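You operate a simulated robot arm through the tools that you are given. There is no shell and no other tool.

The job below is to be done with a simulated robot arm. You get a single attempt, and the scene is never put back.

## Task
The domes are too low. Set the yellow card's depth, strike again, pull the platen out and switch off.

It is judged by the outcome, as a careful person would: the job done as asked, and still so three seconds after it is handed in. It fails if anything else is knocked over, pushed out of place, dropped, spilled or broken.

## Robot
A 6-joint arm with a two-finger gripper, fixed in place. Base frame: the origin is at the foot of the arm, x ahead of it, y to its left, z up. Units: mm, rad, N and s.
Its first joint turns from -2.897 to 2.897 rad. Payload 2.45 kg.
Tool frame: the origin (TCP) lies between the finger pads and is the grasp point; the fingertips stand 20 mm ahead of it; z points along the fingers, y is the line along which they close. The gripper opens to 140 mm. The gripper's body begins 168 mm behind the TCP.
Orientation is that of the tool frame in the base frame, as a unit quaternion [x, y, z, w]. With the fingers straight down and closing along the base's y, the tool's x points along the base's -x, its y along +y and its z along -z.

## Interface
- The arm moves only by the tool move_arm. Its argument "commands" is a list of rows, each an object of numbers (a shift or turn left out is 0, a gripper value left out holds the last): "hand": the opening, from 0 (shut) to 1 (fully open); "x", "y", "z": the shift along the tool's x, y, z in mm; "wx", "wy", "wz": the turn, a rotation vector about the tool's x, y, z in rad. In form: [{"hand": .., "x": .., "y": .., "z": .., "wx": .., "wy": .., "wz": ..}, ...]. A call has 1 to 20 rows; each row shifts and turns the commanded pose from where the row before left it, along the tool's axes as they then stand. Each row takes 0.2 s and may step no farther than 50 mm and 0.15 rad from the row before; otherwise, or with a gripper value out of range, the whole call is refused. A pose out of reach is approached as far as the arm can. The call stops where the force on the tool passes 40 N (or 10 N more than at its start, if that is more) or the arm is blocked; 0.2 s more then pass. Each finger travels about 45 mm/s and halts on what it meets, pressing with about 31 N; the grip force reading is that of the motor and also rises with nothing between the fingers. The clock runs only during rows and for 0.2 s after the last one: add rows that do not move to give the fingers time. It gives the time, the measured TCP pose, the force on the tool (base axes), the opening and the grip force at its end, in the units of the frame above (readings bear some noise), with the torque about the TCP (base axes, N m) and any sound that the robot's microphone picked up, and new pictures: "pictures" is both (left out), scene, wrist or none.
- Cameras (640 x 400 px; columns grow to the right, rows downward): "scene" is fixed at [51.6, 651, 1562.4]; the picture's right is [-0.52, -0.86, 0.00], its down [-0.70, 0.43, -0.57] and it looks along [0.49, -0.29, -0.82] (base axes); focal length 214 px, centre (320, 200). "wrist" rides on the gripper at [78, 11, -209] in the tool frame; the picture's right is [-0.14, 0.99, 0.00], its down [-0.92, -0.13, -0.37] and it looks along [-0.37, -0.05, 0.93] (tool axes); focal length 280 px, centre (320, 200). There is no depth. A picture from a camera that has moved, and an enlarged one, comes with that camera's place and axes in the base frame and with its lens.
- enlarge(camera, box): a new picture of the part [left, top, right, bottom] of that camera's present view, enlarged. It takes no simulated time.
- hand_in(): hands the job in; it is judged then, once.

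Nothing tells you positions but the pictures and the camera data. Unless the task says otherwise, let go and move clear before handing in.

The tools are called after "Request:" by a JSON object that holds its "op" and its "data". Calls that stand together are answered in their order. move_arm: Moves the arm, as the interface text tells. Its arguments: {"type":"object","properties":{"commands":{"type":"array"},"pictures":{"type":"string","enum":["both","scene","wrist","none"]}},"required":["commands"]} The other tools are called the same way: enlarge (camera, box) takes an enlarged picture of a part of a camera's view; hand_in () hands the job in.

At the start:

```text
time: 0.0
tcp_pos: [441.9, 251.3, 1174.0]
ee_rot: [0.001, 1.0, 0.0, 0.0]
wrist_force: [0.1, -0.3, 0.4]
moment: [0.0, 0.0, -0.01]
grip_width: 140.0
grasp_force: 0.0
```

scene: 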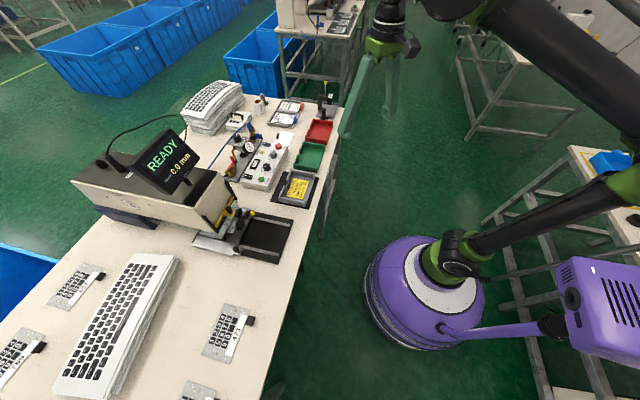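
wrist: 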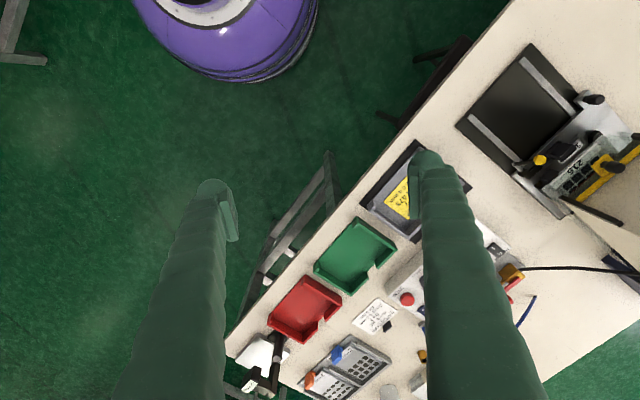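

I see a bench with a press machine (display "READY — 0.0 mm"), a control box, trays and a yellow card in a tray. I'll enlarge these regions first to read everything.

Request:
{"op": "enlarge", "data": {"camera": "scene", "box": [220, 110, 340, 210]}}

Request:
{"op": "enlarge", "data": {"camera": "scene", "box": [70, 110, 310, 270]}}

Request:
{"op": "enlarge", "data": {"camera": "scene", "box": [180, 70, 350, 170]}}

Request:
{"op": "enlarge", "data": {"camera": "wrist", "box": [350, 130, 510, 250]}}

Request:
{"op": "enlarge", "data": {"camera": "wrist", "box": [440, 30, 640, 230]}}

```text
4.00 times, centred on (280, 160) of scene
camera zoom: at [51.6, 651.0, 1562.4], right [-0.52, -0.86, 0.0], down [-0.7, 0.43, -0.57], along [0.49, -0.29, -0.82], focal length 858 px, centre (480, 360)
```

zoom: 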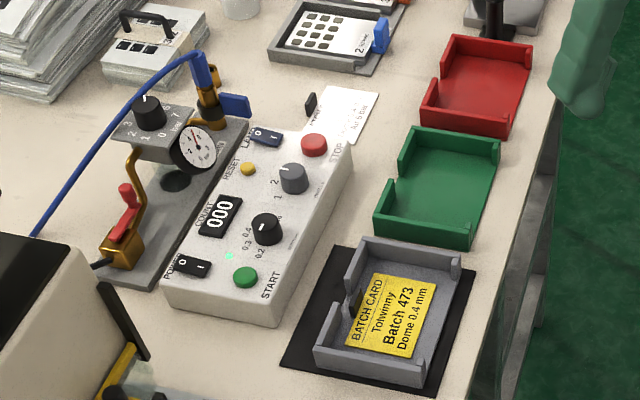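

```text
2.50 times, centred on (190, 190) of scene
camera zoom: at [51.6, 651.0, 1562.4], right [-0.52, -0.86, 0.0], down [-0.7, 0.43, -0.57], along [0.49, -0.29, -0.82], focal length 536 px, centre (645, 225)
```

zoom: 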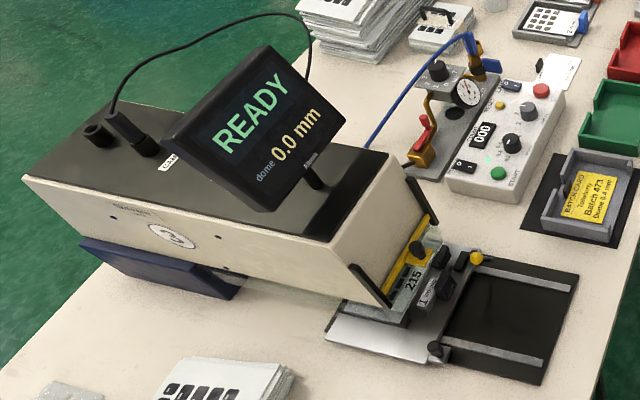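

```text
3.76 times, centred on (265, 120) of scene
camera zoom: at [51.6, 651.0, 1562.4], right [-0.52, -0.86, 0.0], down [-0.7, 0.43, -0.57], along [0.49, -0.29, -0.82], focal length 807 px, centre (527, 501)
```

zoom: 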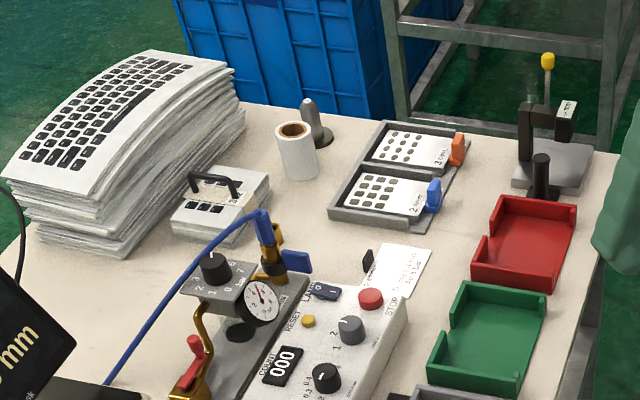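

```text
3.33 times, centred on (430, 190) of wrist
camera zoom: at [363.8, 262.8, 1381.7], right [0.14, 0.99, 0.0], down [0.92, -0.13, 0.37], along [0.37, -0.05, -0.93], focal length 935 px, centre (-47, 233)
```

zoom: 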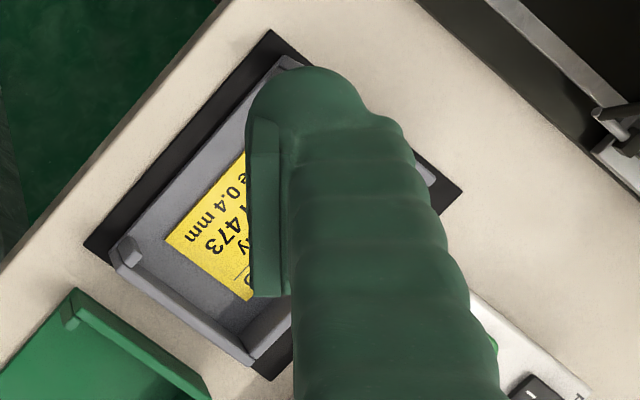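

```text
2.00 times, centred on (540, 130) of wrist
camera zoom: at [363.8, 262.8, 1381.7], right [0.14, 0.99, 0.0], down [0.92, -0.13, 0.37], along [0.37, -0.05, -0.93], focal length 561 px, centre (-120, 340)
```

zoom: 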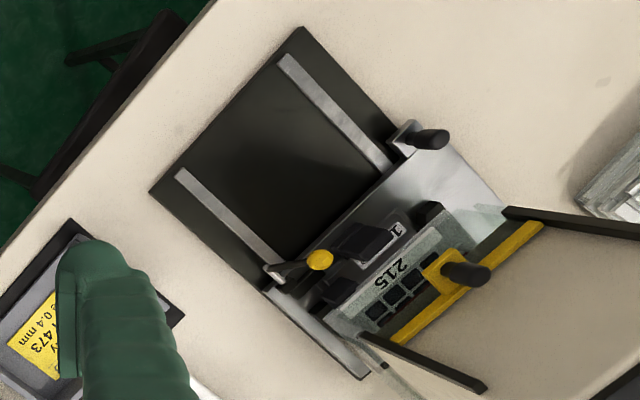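

The card asks for a 0.4 mm dome. The control box sits roughly at x 700–860, y 400–560, z about 845, turned 45° to the base. I'll turn the hand to match the bench and look down at the control box.

Request:
{"op": "move_arm", "data": {"commands": [{"x": -37.5, "y": 23.9, "z": 10}, {"x": -37.5, "y": 23.9, "z": 10}, {"x": -37.5, "y": 23.9, "z": 10}, {"x": -37.5, "y": 23.9, "z": 10}, {"x": -37.5, "y": 23.9, "z": 10}, {"x": -37.5, "y": 23.9, "z": 10}, {"x": -37.5, "y": 23.9, "z": 10}, {"x": -37.5, "y": 23.9, "z": 10}, {"wz": -0.131}, {"wz": -0.131}, {"wz": -0.131}, {"wz": -0.131}, {"wz": -0.131}, {"wz": -0.131}]}}

```text
time: 3.0
tcp_pos: [742.5, 440.9, 1094.0]
ee_rot: [-0.384, 0.923, 0.0, 0.0]
wrist_force: [0.3, 1.0, 0.4]
moment: [0.05, -0.03, -0.01]
grip_width: 139.9
grasp_force: 0.1
camera wrist: at [679.6, 395.2, 1301.7], right [-0.61, 0.8, 0.0], down [0.74, 0.56, 0.37], along [0.29, 0.22, -0.93], focal length 280 px, centre (320, 200)
```

scene: 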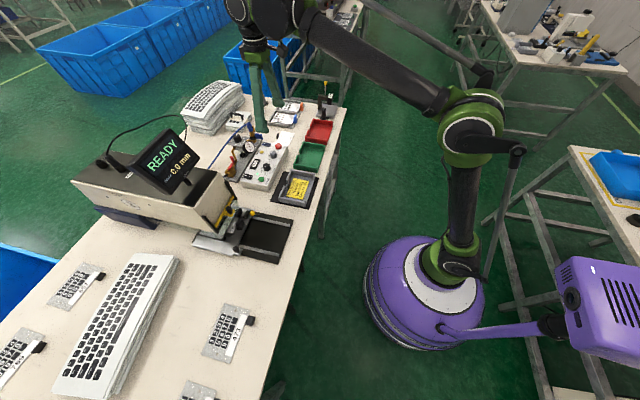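
wrist: 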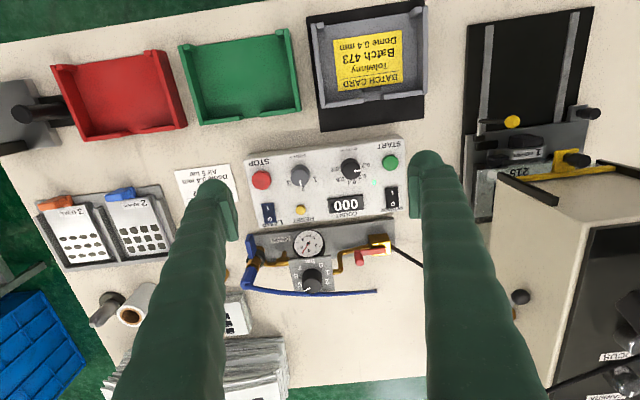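

I see the box, trays, regulator and a white note. I'll enlarge the note, box, regulator and platen.

Request:
{"op": "enlarge", "data": {"camera": "wrist", "box": [165, 150, 265, 212]}}

Request:
{"op": "enlarge", "data": {"camera": "wrist", "box": [240, 140, 420, 300]}}

Request:
{"op": "enlarge", "data": {"camera": "wrist", "box": [440, 0, 640, 220]}}

Request:
{"op": "enlarge", "data": {"camera": "scene", "box": [180, 180, 300, 270]}}

```text
6.40 times, centred on (215, 181) of wrist
camera zoom: at [679.6, 395.2, 1301.7], right [-0.61, 0.8, 0.0], down [0.74, 0.56, 0.37], along [0.29, 0.22, -0.93], focal length 1794 px, centre (992, 322)
```

zoom: 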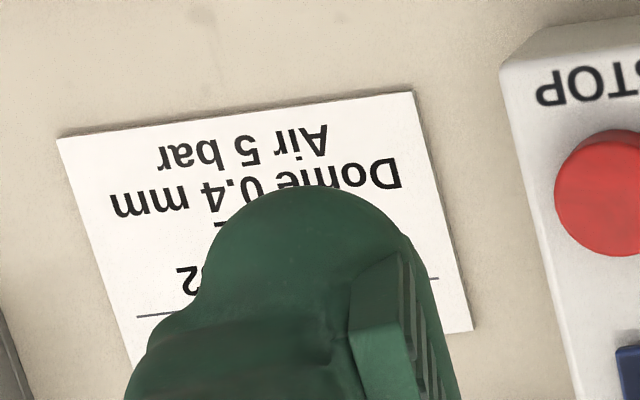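

```text
2.50 times, centred on (330, 220) of wrist
camera zoom: at [679.6, 395.2, 1301.7], right [-0.61, 0.8, 0.0], down [0.74, 0.56, 0.37], along [0.29, 0.22, -0.93], focal length 701 px, centre (295, 150)
```

zoom: 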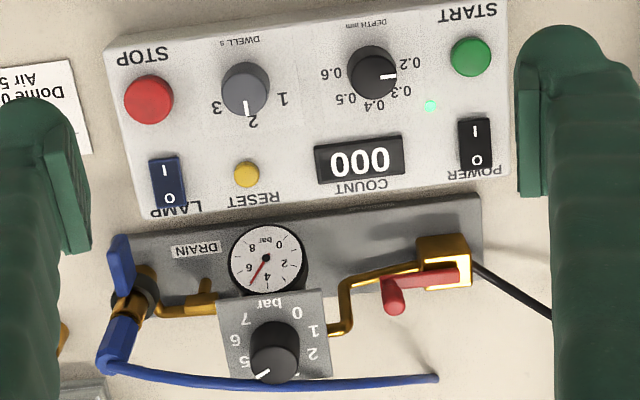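

```text
1.82 times, centred on (540, 110) of wrist
camera zoom: at [679.6, 395.2, 1301.7], right [-0.61, 0.8, 0.0], down [0.74, 0.56, 0.37], along [0.29, 0.22, -0.93], focal length 510 px, centre (-80, 364)
```

zoom: 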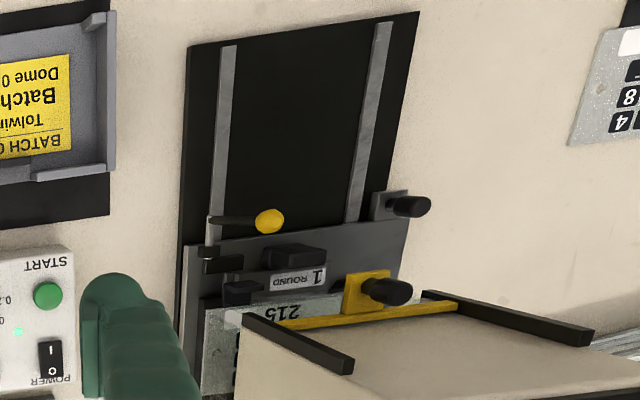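

```text
4.44 times, centred on (240, 225) of scene
camera zoom: at [51.6, 651.0, 1562.4], right [-0.52, -0.86, 0.0], down [-0.7, 0.43, -0.57], along [0.49, -0.29, -0.82], focal length 953 px, centre (676, 89)
```

zoom: 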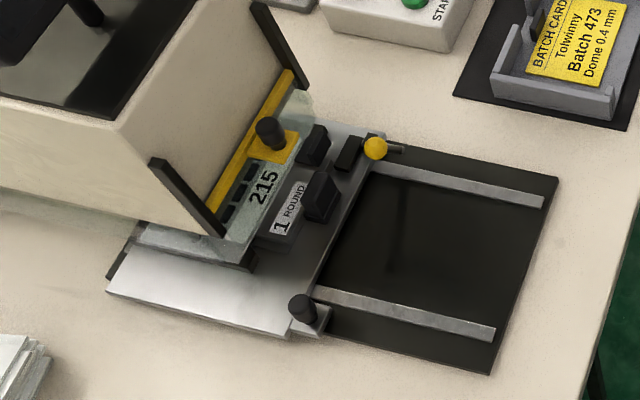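

The note repeats "Dome 0.4 mm, Air 5 bar" and the depth knob currently points near 0.2/0.3. Next I'll move the wrist camera above the platen and press front to understand the guard, the latch and the handles.

Request:
{"op": "move_arm", "data": {"commands": [{"y": 47.5, "x": 8}, {"y": 47.5, "x": 8}, {"y": 47.5, "x": 8}, {"y": 47.5, "x": 8}, {"y": 47.5, "x": 8}, {"y": 47.5, "x": 8}, {"y": 47.5, "x": 8}]}}

```text
time: 4.6
tcp_pos: [469.0, 637.6, 1091.4]
ee_rot: [-0.383, 0.924, -0.001, 0.0]
wrist_force: [0.0, -0.2, -0.1]
moment: [0.01, 0.06, -0.02]
grip_width: 139.9
grasp_force: 0.1
camera wrist: at [405.4, 590.0, 1301.4], right [-0.6, 0.8, 0.0], down [0.74, 0.56, 0.37], along [0.29, 0.22, -0.93], focal length 280 px, centre (320, 200)
```

scene: 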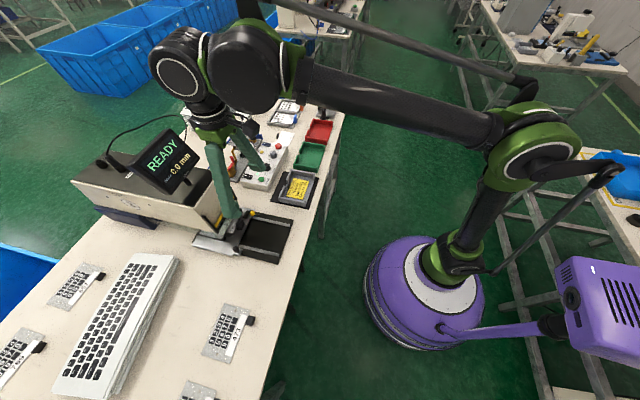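
wrist: 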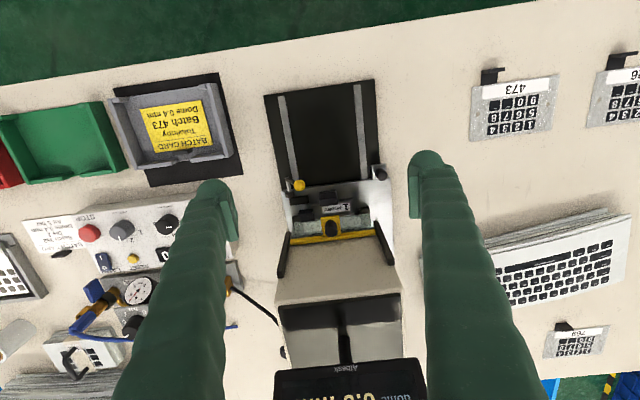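

Request:
{"op": "enlarge", "data": {"camera": "wrist", "box": [255, 70, 415, 290]}}

Request:
{"op": "enlarge", "data": {"camera": "wrist", "box": [270, 170, 400, 250]}}

Request:
{"op": "enlarge", "data": {"camera": "wrist", "box": [10, 180, 190, 290]}}

Request:
{"op": "enlarge", "data": {"camera": "wrist", "box": [450, 40, 640, 180]}}

```text
1.82 times, centred on (335, 180) of wrist
camera zoom: at [405.4, 590.0, 1301.4], right [-0.6, 0.8, 0.0], down [0.74, 0.56, 0.37], along [0.29, 0.22, -0.93], focal length 510 px, centre (293, 236)
```

zoom: 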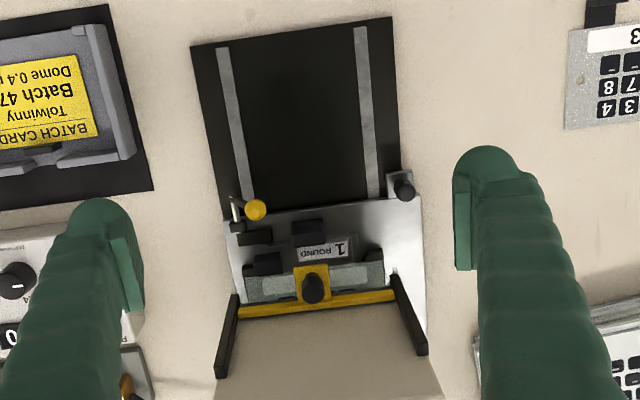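

```text
4.92 times, centred on (335, 210) of wrist
camera zoom: at [405.4, 590.0, 1301.4], right [-0.6, 0.8, 0.0], down [0.74, 0.56, 0.37], along [0.29, 0.22, -0.93], focal length 1380 px, centre (246, 151)
```

zoom: 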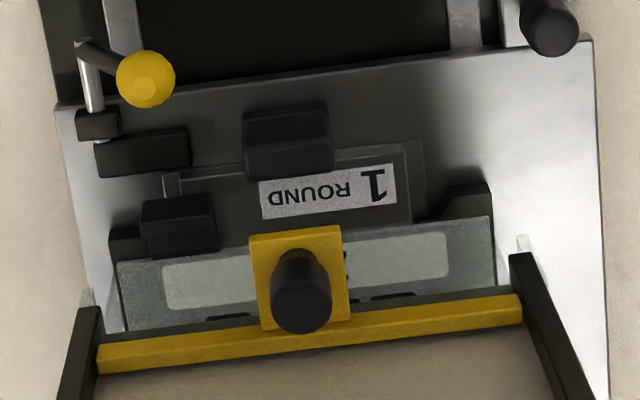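

```text
3.56 times, centred on (100, 235) of wrist
camera zoom: at [405.4, 590.0, 1301.4], right [-0.6, 0.8, 0.0], down [0.74, 0.56, 0.37], along [0.29, 0.22, -0.93], focal length 997 px, centre (1102, 76)
```

zoom: 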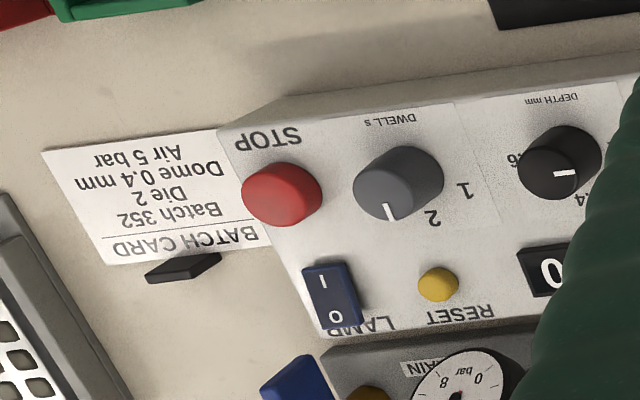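

```text
2.86 times, centred on (545, 110) of wrist
camera zoom: at [405.4, 590.0, 1301.4], right [-0.6, 0.8, 0.0], down [0.74, 0.56, 0.37], along [0.29, 0.22, -0.93], focal length 801 px, centre (-323, 457)
```

zoom: 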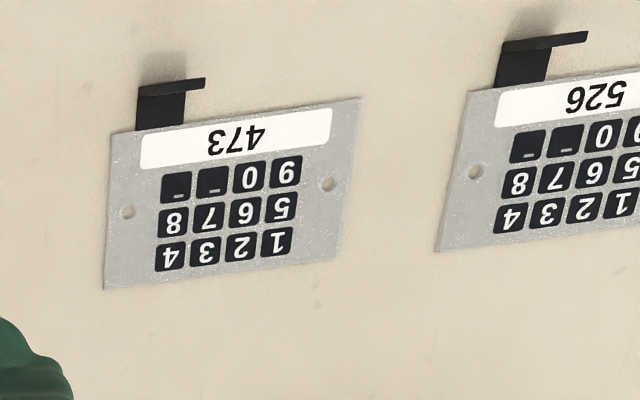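

Yellow card reads Batch 473, dome 0.4 mm; the white one is another batch. I'll tilt the hand to look at the front of the press (guard bar, latch, handle) more from the side.

Request:
{"op": "move_arm", "data": {"commands": [{"x": 35}, {"x": 35}, {"wy": -0.14}, {"wy": -0.14}, {"wy": -0.14}, {"wy": -0.14}, {"wy": -0.14}]}}

Request:
{"op": "enlarge", "data": {"camera": "wrist", "box": [220, 80, 420, 280]}}

```text
time: 6.2
tcp_pos: [418.0, 589.8, 1093.0]
ee_rot: [-0.361, 0.867, 0.132, 0.317]
wrist_force: [0.5, -0.1, 0.2]
moment: [-0.05, -0.01, 0.02]
grip_width: 140.0
grasp_force: 0.2
camera wrist: at [273.7, 459.7, 1201.4], right [-0.63, 0.77, 0.09], down [0.42, 0.24, 0.88], along [0.66, 0.59, -0.47], focal length 280 px, centre (320, 200)
```

scene: 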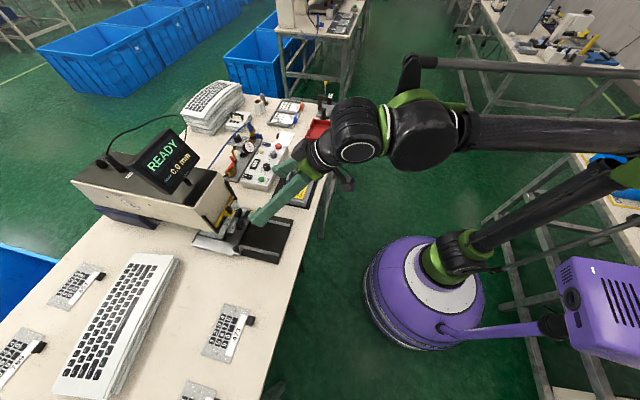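
wrist: 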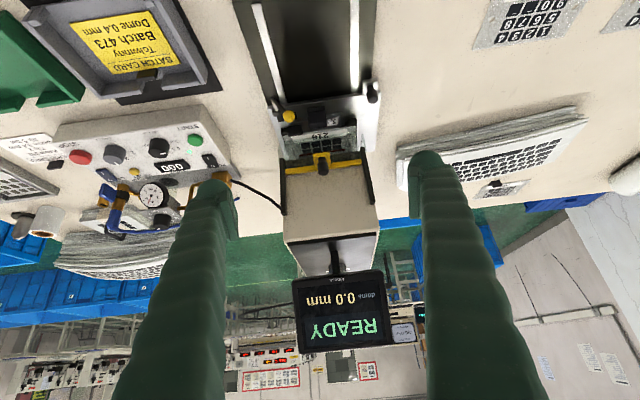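

```text
2.00 times, centred on (320, 180) of wrist
camera zoom: at [273.7, 459.7, 1201.4], right [-0.63, 0.77, 0.09], down [0.42, 0.24, 0.88], along [0.66, 0.59, -0.47], focal length 561 px, centre (320, 240)
```

zoom: 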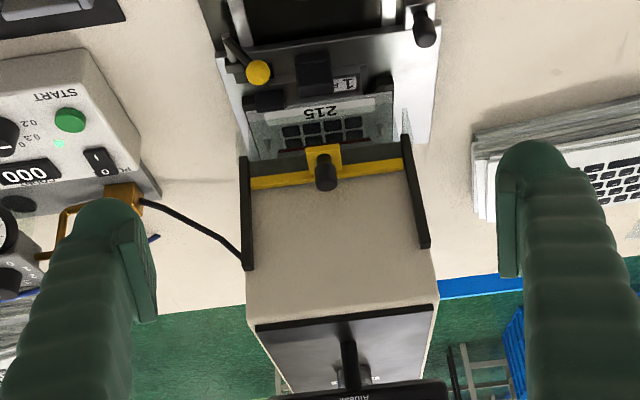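

Request:
{"op": "enlarge", "data": {"camera": "wrist", "box": [262, 85, 390, 185]}}

Request:
{"op": "enlarge", "data": {"camera": "wrist", "box": [0, 0, 250, 220]}}

Request:
{"op": "enlarge", "data": {"camera": "wrist", "box": [280, 160, 400, 240]}}

```text
4.00 times, centred on (326, 135) of wrist
camera zoom: at [273.7, 459.7, 1201.4], right [-0.63, 0.77, 0.09], down [0.42, 0.24, 0.88], along [0.66, 0.59, -0.47], focal length 1122 px, centre (296, 460)
```

zoom: 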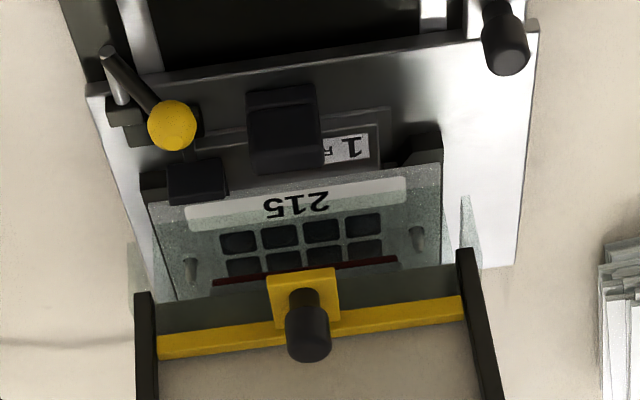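

```text
1.82 times, centred on (125, 110) of wrist
camera zoom: at [273.7, 459.7, 1201.4], right [-0.63, 0.77, 0.09], down [0.42, 0.24, 0.88], along [0.66, 0.59, -0.47], focal length 510 px, centre (674, 364)
```

zoom: 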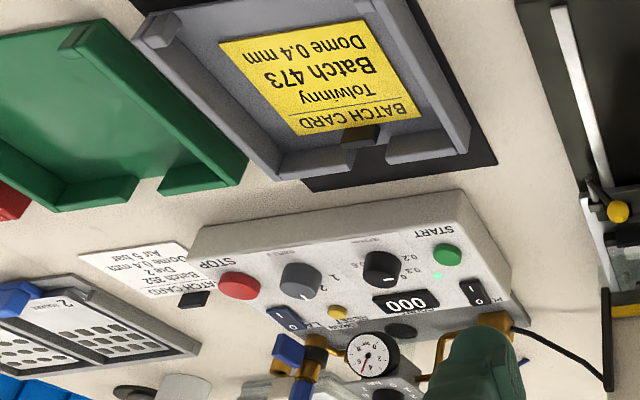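

```text
5.00 times, centred on (340, 200) of wrist
camera zoom: at [273.7, 459.7, 1201.4], right [-0.63, 0.77, 0.09], down [0.42, 0.24, 0.88], along [0.66, 0.59, -0.47], focal length 1402 px, centre (220, 200)
```

zoom: 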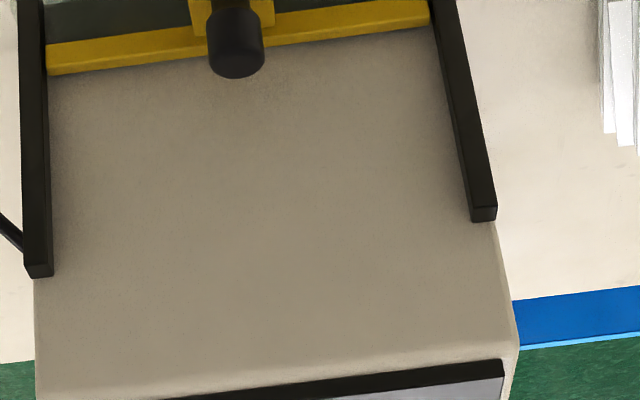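

The depth knob points at 0.2 now, with the guard down and the display READY; the platen has a yellow-ball latch and a black knob handle. I'll level the hand again and go above the depth knob (about x 749, y 512, z 857) for a close look.

Request:
{"op": "move_arm", "data": {"commands": [{"wy": 0.14}, {"wy": 0.14}, {"wy": 0.14}, {"wy": 0.14}, {"wy": 0.14}, {"x": -22.4, "y": -36}, {"x": -22.4, "y": -36}, {"x": -22.4, "y": -36}, {"x": -22.4, "y": -36}, {"x": -22.4, "y": -36}, {"x": -22.4, "y": -36}, {"x": -22.4, "y": -36}, {"x": -22.4, "y": -36}, {"z": 31}, {"z": 31}, {"z": 31}]}}

Request:
{"op": "enlarge", "data": {"camera": "wrist", "box": [210, 80, 430, 260]}}

```text
time: 9.6
tcp_pos: [748.2, 513.7, 997.8]
ee_rot: [-0.384, 0.924, 0.0, 0.0]
wrist_force: [0.2, 1.0, 0.3]
moment: [-0.01, -0.05, -0.01]
grip_width: 140.2
grasp_force: 0.0
camera wrist: at [685.5, 466.3, 1206.7], right [-0.6, 0.8, 0.0], down [0.74, 0.56, 0.37], along [0.29, 0.22, -0.93], focal length 280 px, centre (320, 200)
```

scene: 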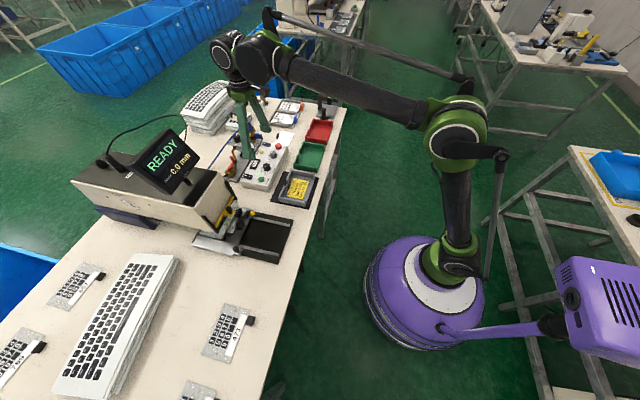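
wrist: 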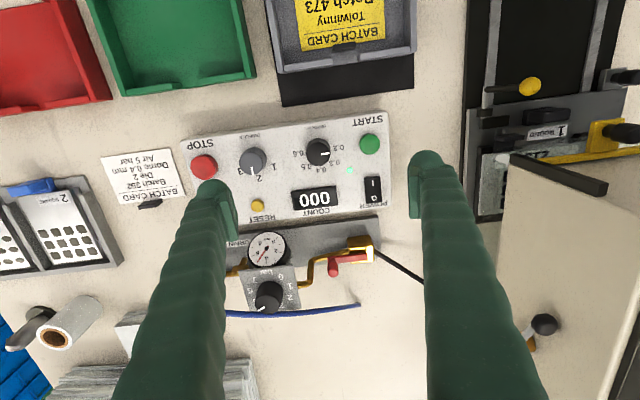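

```text
2.22 times, centred on (320, 170) of wrist
camera zoom: at [685.5, 466.3, 1206.7], right [-0.6, 0.8, 0.0], down [0.74, 0.56, 0.37], along [0.29, 0.22, -0.93], focal length 623 px, centre (320, 267)
```

zoom: 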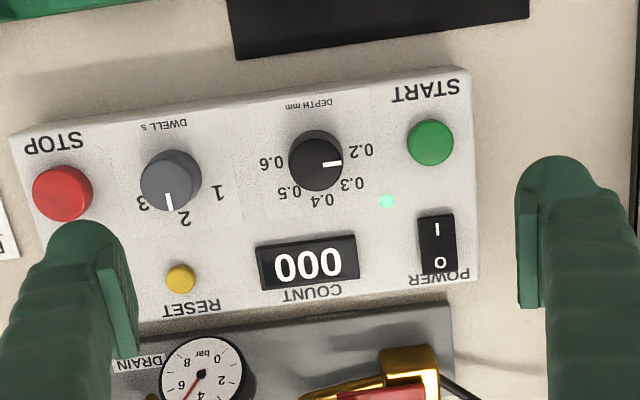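

Request:
{"op": "enlarge", "data": {"camera": "wrist", "box": [285, 115, 385, 178]}}

Request:
{"op": "enlarge", "data": {"camera": "wrist", "box": [335, 120, 415, 210]}}

Request:
{"op": "enlarge", "data": {"camera": "wrist", "box": [225, 210, 415, 320]}}

Request:
{"op": "enlarge", "data": {"camera": "wrist", "box": [460, 60, 640, 220]}}

```text
6.35 times, centred on (335, 146) of wrist
camera zoom: at [685.5, 466.3, 1206.7], right [-0.6, 0.8, 0.0], down [0.74, 0.56, 0.37], along [0.29, 0.22, -0.93], focal length 1780 px, centre (225, 540)
```

zoom: 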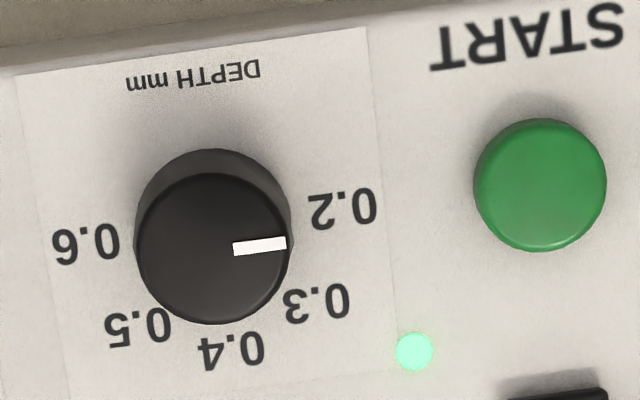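

```text
4.44 times, centred on (375, 165) of wrist
camera zoom: at [685.5, 466.3, 1206.7], right [-0.6, 0.8, 0.0], down [0.74, 0.56, 0.37], along [0.29, 0.22, -0.93], focal length 1246 px, centre (76, 356)
```

zoom: 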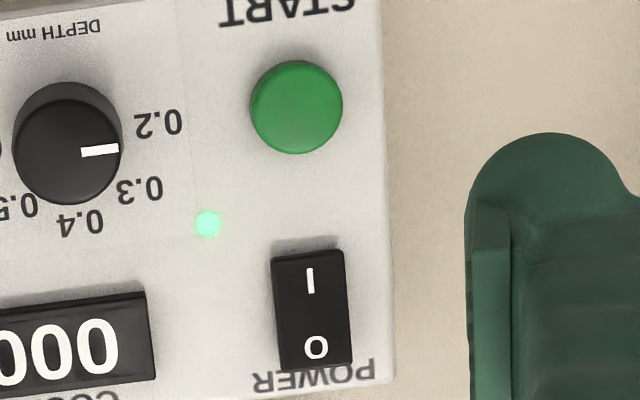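

```text
3.37 times, centred on (320, 265) of wrist
camera zoom: at [685.5, 466.3, 1206.7], right [-0.6, 0.8, 0.0], down [0.74, 0.56, 0.37], along [0.29, 0.22, -0.93], focal length 944 px, centre (320, -19)
```

zoom: 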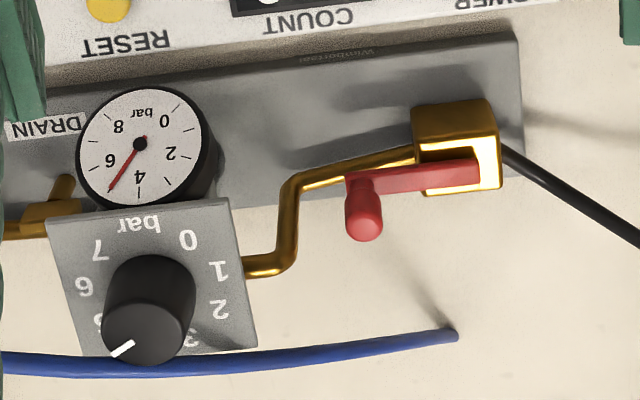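

```text
2.50 times, centred on (550, 140) of wrist
camera zoom: at [685.5, 466.3, 1206.7], right [-0.6, 0.8, 0.0], down [0.74, 0.56, 0.37], along [0.29, 0.22, -0.93], focal length 701 px, centre (-255, 350)
```

zoom: 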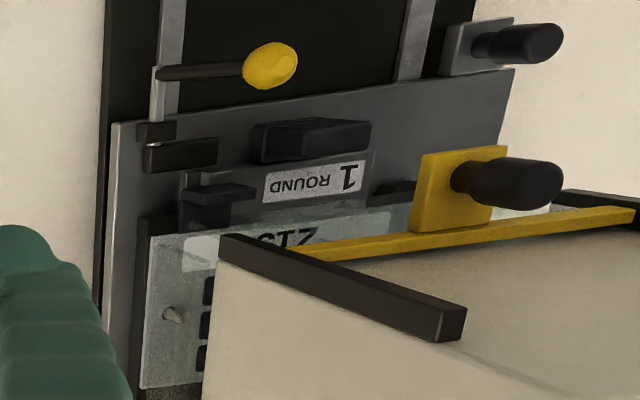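

The depth dial is spaced 45° per step: the mark is at 0.2 and 0.4 needs 90° clockwise seen from above. Air reads 5 bar. I'll narrow the fingers and descend part way over the knob, then re-measure its height.

Request:
{"op": "move_arm", "data": {"commands": [{"hand": 0.36, "x": 2, "y": -1.5}, {}, {}, {}, {}, {"z": 44}, {"z": 44}], "pictures": "wrist"}}

Request:
{"op": "enlarge", "data": {"camera": "wrist", "box": [260, 130, 400, 230]}}

```text
time: 11.2
tcp_pos: [747.0, 509.9, 909.3]
ee_rot: [-0.383, 0.924, 0.0, 0.0]
wrist_force: [-0.2, -0.2, 0.1]
moment: [0.01, 0.02, -0.02]
grip_width: 50.4
grasp_force: 0.1
camera wrist: at [684.8, 462.8, 1118.8], right [-0.6, 0.8, 0.0], down [0.74, 0.56, 0.37], along [0.29, 0.22, -0.93], focal length 280 px, centre (320, 200)
```

wrist: 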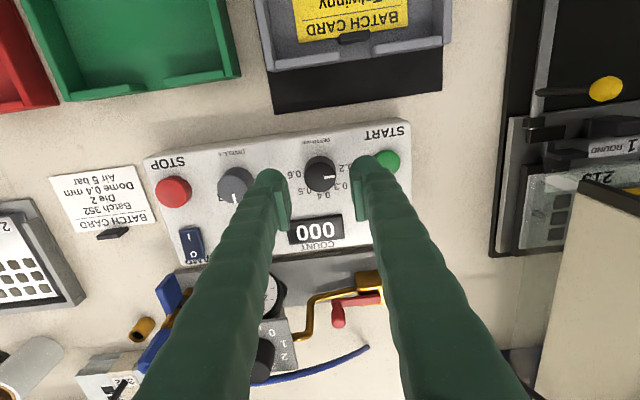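

```text
4.00 times, centred on (330, 180) of wrist
camera zoom: at [684.8, 462.8, 1118.8], right [-0.6, 0.8, 0.0], down [0.74, 0.56, 0.37], along [0.29, 0.22, -0.93], focal length 1122 px, centre (280, 280)
```

zoom: 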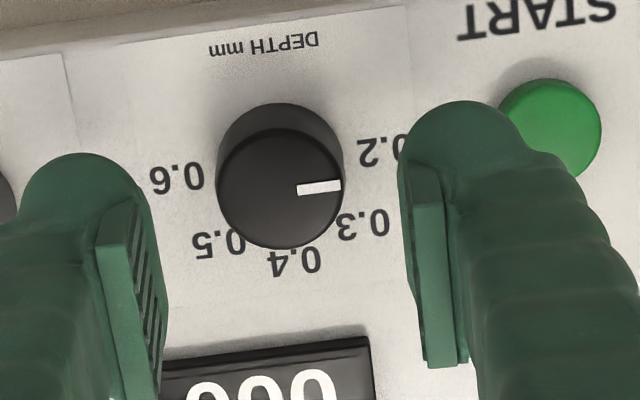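

The knob lines up between the fingers. I'll go down another 33 mm and look again before closing.

Request:
{"op": "move_arm", "data": {"commands": [{"z": 18}, {"z": 15}, {}], "pictures": "wrist"}}

Request:
{"op": "enlarge", "data": {"camera": "wrist", "box": [240, 130, 400, 230]}}

```text
time: 12.0
tcp_pos: [747.9, 510.2, 877.6]
ee_rot: [-0.384, 0.924, 0.0, -0.001]
wrist_force: [-0.1, -0.2, -0.1]
moment: [-0.01, 0.01, 0.02]
grip_width: 50.5
grasp_force: 0.0
camera wrist: at [685.1, 462.9, 1086.9], right [-0.6, 0.8, 0.0], down [0.74, 0.56, 0.37], along [0.29, 0.22, -0.93], focal length 280 px, centre (320, 200)
```

wrist: 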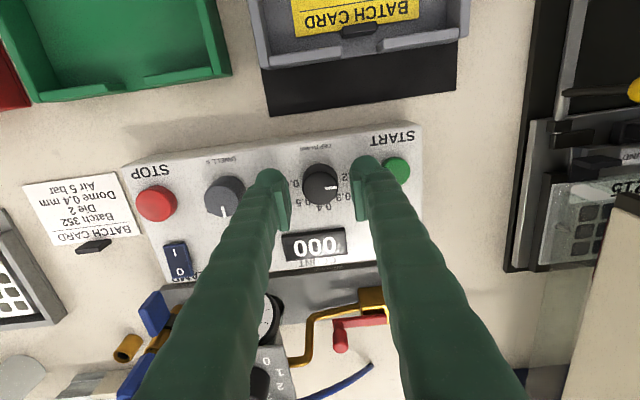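

```text
4.00 times, centred on (320, 180) of wrist
camera zoom: at [685.1, 462.9, 1086.9], right [-0.6, 0.8, 0.0], down [0.74, 0.56, 0.37], along [0.29, 0.22, -0.93], focal length 1122 px, centre (320, 280)
```

zoom: 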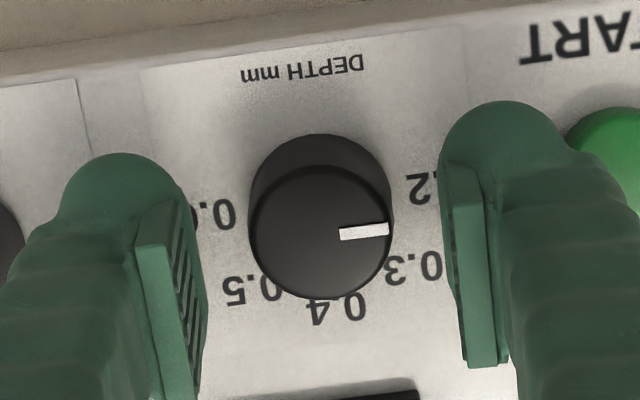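

The knob top is about z 861–867, so I'll go down 11 mm more and close on it.

Request:
{"op": "move_arm", "data": {"commands": [{"z": 6}, {"z": 5}, {"hand": 0.15}, {}, {}], "pictures": "wrist"}}

Request:
{"op": "enlarge", "data": {"camera": "wrist", "box": [240, 130, 400, 230]}}

```text
time: 13.2
tcp_pos: [746.0, 509.9, 867.6]
ee_rot: [-0.384, 0.924, 0.0, 0.0]
wrist_force: [-3.8, 0.0, -4.9]
moment: [0.04, -0.02, 0.01]
grip_width: 29.4
grasp_force: 38.2
camera wrist: at [684.4, 462.7, 1075.9], right [-0.6, 0.8, 0.0], down [0.74, 0.56, 0.37], along [0.29, 0.22, -0.93], focal length 280 px, centre (320, 200)
```

wrist: 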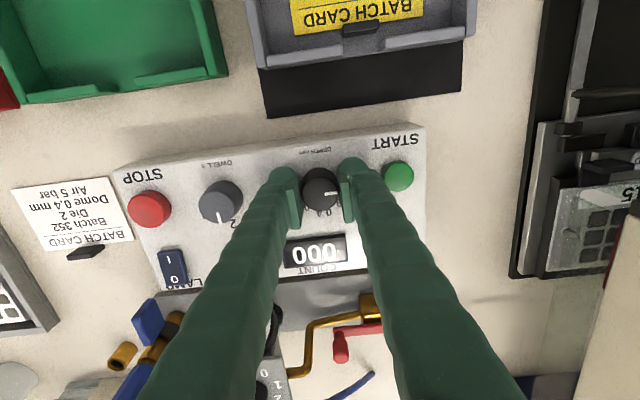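

```text
4.00 times, centred on (320, 180) of wrist
camera zoom: at [684.4, 462.7, 1075.9], right [-0.6, 0.8, 0.0], down [0.74, 0.56, 0.37], along [0.29, 0.22, -0.93], focal length 1122 px, centre (320, 280)
```

zoom: 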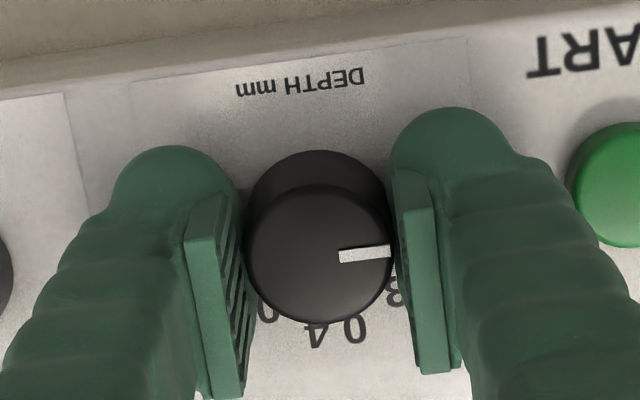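

Gripped (29.4 mm). I'll turn the knob clockwise (seen from above) 45° first and check that it follows.

Request:
{"op": "move_arm", "data": {"commands": [{"wz": 0.131}, {"wz": 0.131}, {"wz": 0.131}, {"wz": 0.131}, {"wz": 0.131}, {"wz": 0.131}], "pictures": "both"}}

Request:
{"op": "enlarge", "data": {"camera": "wrist", "box": [240, 130, 400, 230]}}

```text
time: 14.6
tcp_pos: [747.1, 509.0, 867.7]
ee_rot: [0.0, 1.0, -0.001, 0.0]
wrist_force: [-8.5, -2.3, -19.1]
moment: [-0.01, 0.03, 0.02]
grip_width: 29.2
grasp_force: 44.4
camera wrist: at [669.6, 520.6, 1076.0], right [0.14, 0.99, 0.0], down [0.92, -0.13, 0.37], along [0.36, -0.05, -0.93], focal length 280 px, centre (320, 200)
```

scene: 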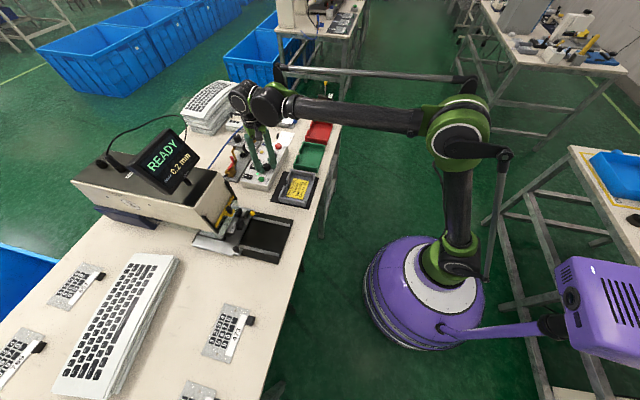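
wrist: 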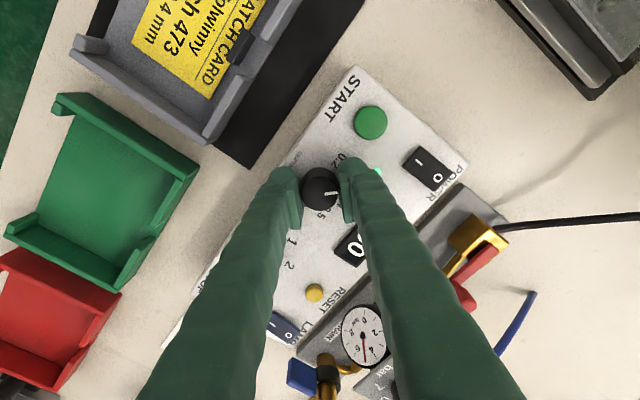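

```text
4.00 times, centred on (320, 180) of wrist
camera zoom: at [669.6, 520.6, 1076.0], right [0.14, 0.99, 0.0], down [0.92, -0.13, 0.37], along [0.36, -0.05, -0.93], focal length 1122 px, centre (320, 280)
```

zoom: 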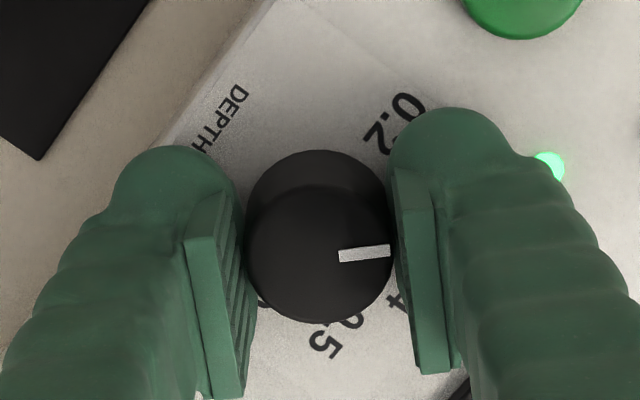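

Request:
{"op": "enlarge", "data": {"camera": "scene", "box": [120, 115, 220, 205]}}

Request:
{"op": "enlarge", "data": {"camera": "scene", "box": [220, 110, 320, 200]}}

```text
4.44 times, centred on (170, 160) of scene
camera zoom: at [51.6, 651.0, 1562.4], right [-0.52, -0.86, 0.0], down [-0.7, 0.43, -0.57], along [0.49, -0.29, -0.82], focal length 953 px, centre (987, 378)
```

zoom: 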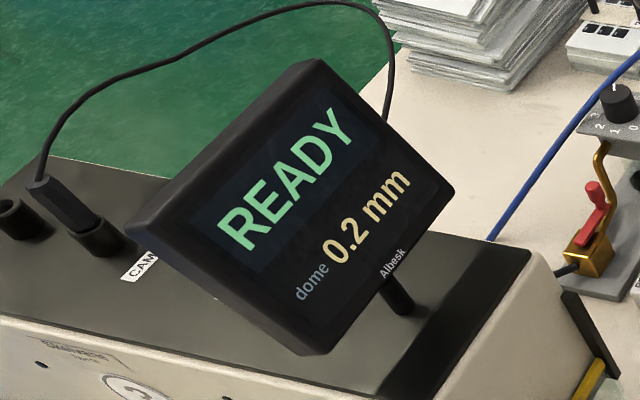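

```text
4.44 times, centred on (270, 155) of scene
camera zoom: at [51.6, 651.0, 1562.4], right [-0.52, -0.86, 0.0], down [-0.7, 0.43, -0.57], along [0.49, -0.29, -0.82], focal length 953 px, centre (542, 400)
```

zoom: 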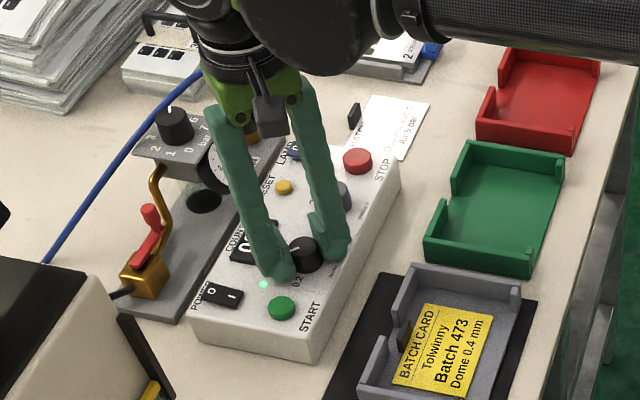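

The knob follows the hand, and the display changed to "dome 0.2 mm". I'll hold still briefly to see whether the reading settles.

Request:
{"op": "move_arm", "data": {"commands": [{}, {}, {}], "pictures": "scene"}}

Request:
{"op": "enlarge", "data": {"camera": "scene", "box": [120, 115, 220, 205]}}

```text
time: 15.4
tcp_pos: [748.0, 509.4, 868.0]
ee_rot: [0.0, 1.0, 0.0, -0.001]
wrist_force: [-9.1, -4.5, -22.1]
moment: [-0.06, 0.1, 0.03]
grip_width: 29.4
grasp_force: 45.3
```

scene: 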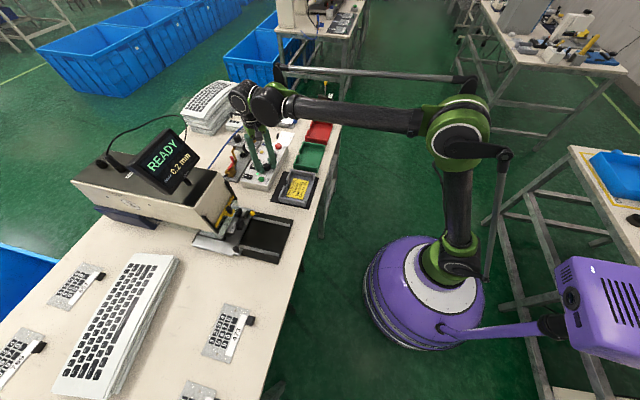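

```text
4.44 times, centred on (170, 160) of scene
camera zoom: at [51.6, 651.0, 1562.4], right [-0.52, -0.86, 0.0], down [-0.7, 0.43, -0.57], along [0.49, -0.29, -0.82], focal length 953 px, centre (987, 378)
```

zoom: 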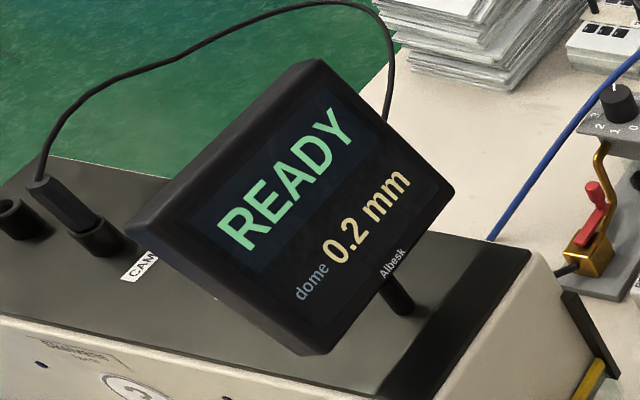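

The display holds at 0.2. I'll ease up 1 mm to relieve the vertical load and continue turning to the 0.4 mark in steps.

Request:
{"op": "move_arm", "data": {"commands": [{"z": -1.0, "wz": 0.131}, {"wz": 0.131}, {"wz": 0.131}, {}], "pictures": "both"}}

Request:
{"op": "enlarge", "data": {"camera": "scene", "box": [120, 115, 220, 205]}}

Request:
{"op": "enlarge", "data": {"camera": "wrist", "box": [240, 130, 400, 230]}}

```text
time: 16.4
tcp_pos: [747.5, 508.9, 869.1]
ee_rot: [0.196, 0.981, -0.001, 0.0]
wrist_force: [-16.7, -18.3, -27.8]
moment: [-0.14, 0.19, 0.07]
grip_width: 29.0
grasp_force: 44.8
camera wrist: at [680.1, 549.1, 1076.9], right [0.51, 0.86, 0.0], down [0.8, -0.47, 0.37], along [0.32, -0.19, -0.93], focal length 280 px, centre (320, 200)
```

scene: 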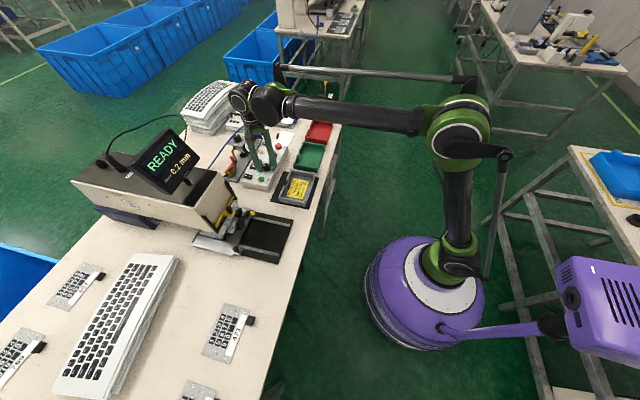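
wrist: 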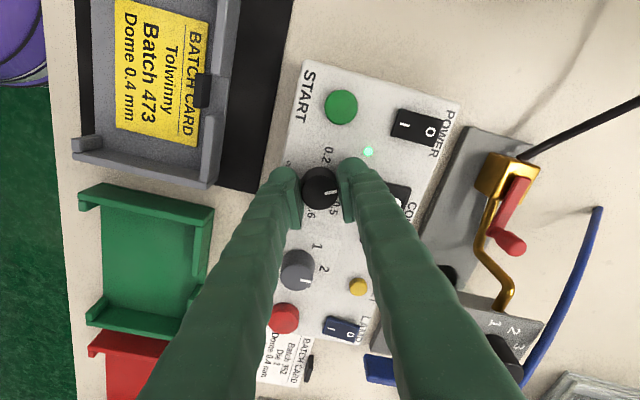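

```text
4.44 times, centred on (170, 160) of scene
camera zoom: at [51.6, 651.0, 1562.4], right [-0.52, -0.86, 0.0], down [-0.7, 0.43, -0.57], along [0.49, -0.29, -0.82], focal length 953 px, centre (987, 378)
```

zoom: 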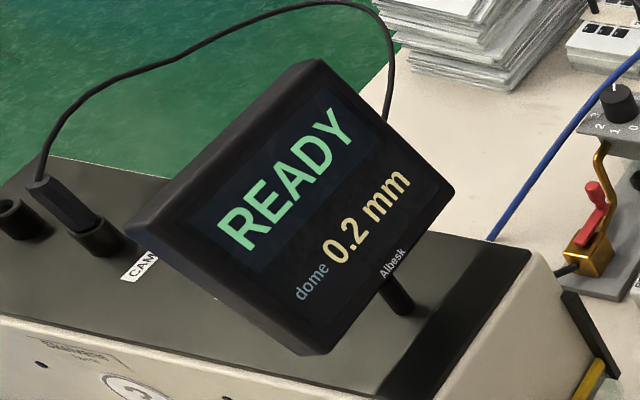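

```text
4.00 times, centred on (320, 180) of wrist
camera zoom: at [680.1, 549.1, 1076.9], right [0.51, 0.86, 0.0], down [0.8, -0.47, 0.37], along [0.32, -0.19, -0.93], focal length 1122 px, centre (320, 280)
```

zoom: 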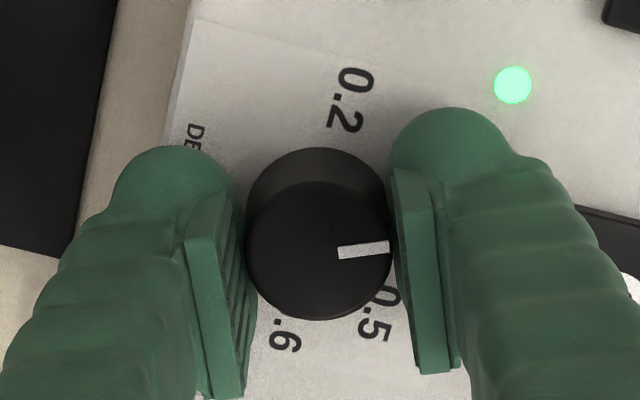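

The knob follows but side load is building (about 25 N toward the robot), so the hand is about 2 mm too far from the base. I'll shift to relieve it, then look.

Request:
{"op": "move_arm", "data": {"commands": [{"x": 0.7, "y": -1.7, "z": 1.5}, {}], "pictures": "none"}}

```text
time: 17.0
tcp_pos: [747.7, 507.8, 869.3]
ee_rot: [0.196, 0.981, 0.001, 0.002]
wrist_force: [12.9, 0.1, 12.0]
moment: [0.0, -0.13, 0.0]
grip_width: 29.3
grasp_force: 45.0
```

Request:
{"op": "move_arm", "data": {"commands": [{"x": -0.35, "y": 0.15, "z": -0.5, "wz": 0.131}, {"wz": 0.131}, {"wz": 0.131}, {}], "pictures": "both"}}

Request:
{"op": "enlarge", "data": {"camera": "scene", "box": [120, 115, 220, 205]}}

Request:
{"op": "enlarge", "data": {"camera": "wrist", "box": [240, 130, 400, 230]}}

```text
time: 18.0
tcp_pos: [747.6, 507.7, 867.9]
ee_rot: [0.384, 0.923, 0.0, 0.0]
wrist_force: [24.6, 5.3, 22.1]
moment: [0.14, -0.23, -0.04]
grip_width: 28.9
grasp_force: 44.6
camera wrist: at [699.8, 571.1, 1076.9], right [0.8, 0.6, 0.0], down [0.56, -0.74, 0.37], along [0.22, -0.29, -0.93], focal length 280 px, centre (320, 200)
```

scene: 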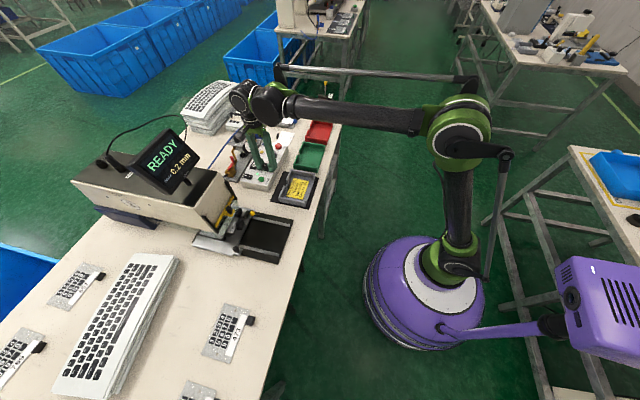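
wrist: 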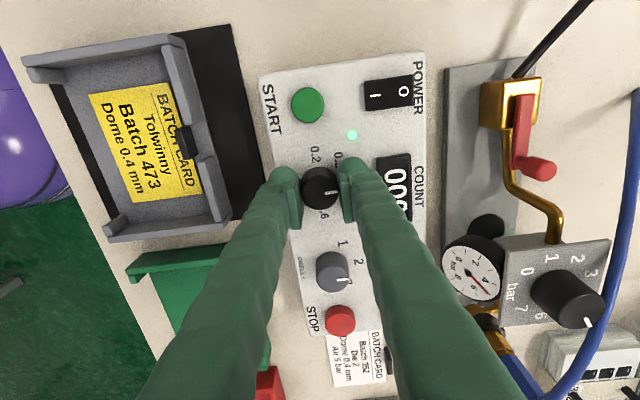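

```text
4.44 times, centred on (170, 160) of scene
camera zoom: at [51.6, 651.0, 1562.4], right [-0.52, -0.86, 0.0], down [-0.7, 0.43, -0.57], along [0.49, -0.29, -0.82], focal length 953 px, centre (987, 378)
```

zoom: 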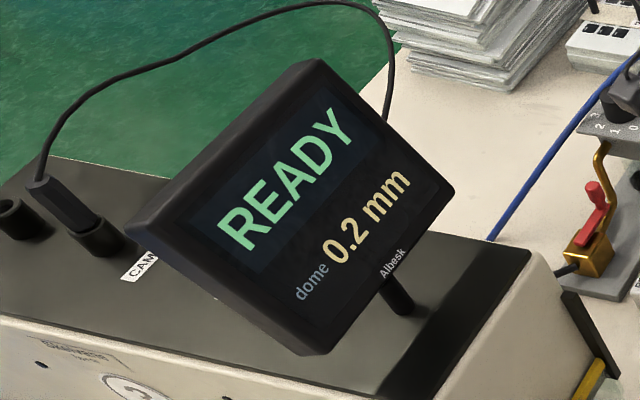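

```text
4.00 times, centred on (320, 180) of wrist
camera zoom: at [699.8, 571.1, 1076.9], right [0.8, 0.6, 0.0], down [0.56, -0.74, 0.37], along [0.22, -0.29, -0.93], focal length 1122 px, centre (320, 280)
```

zoom: 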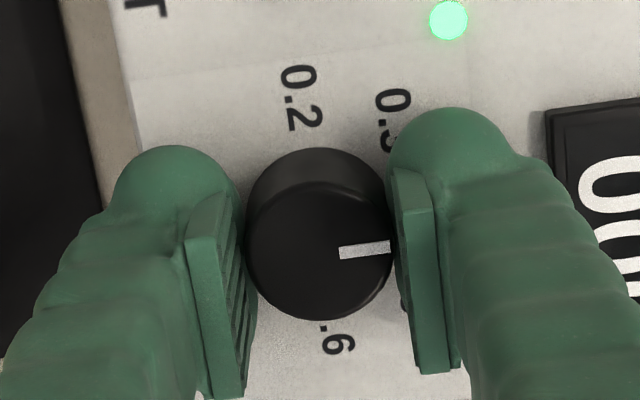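

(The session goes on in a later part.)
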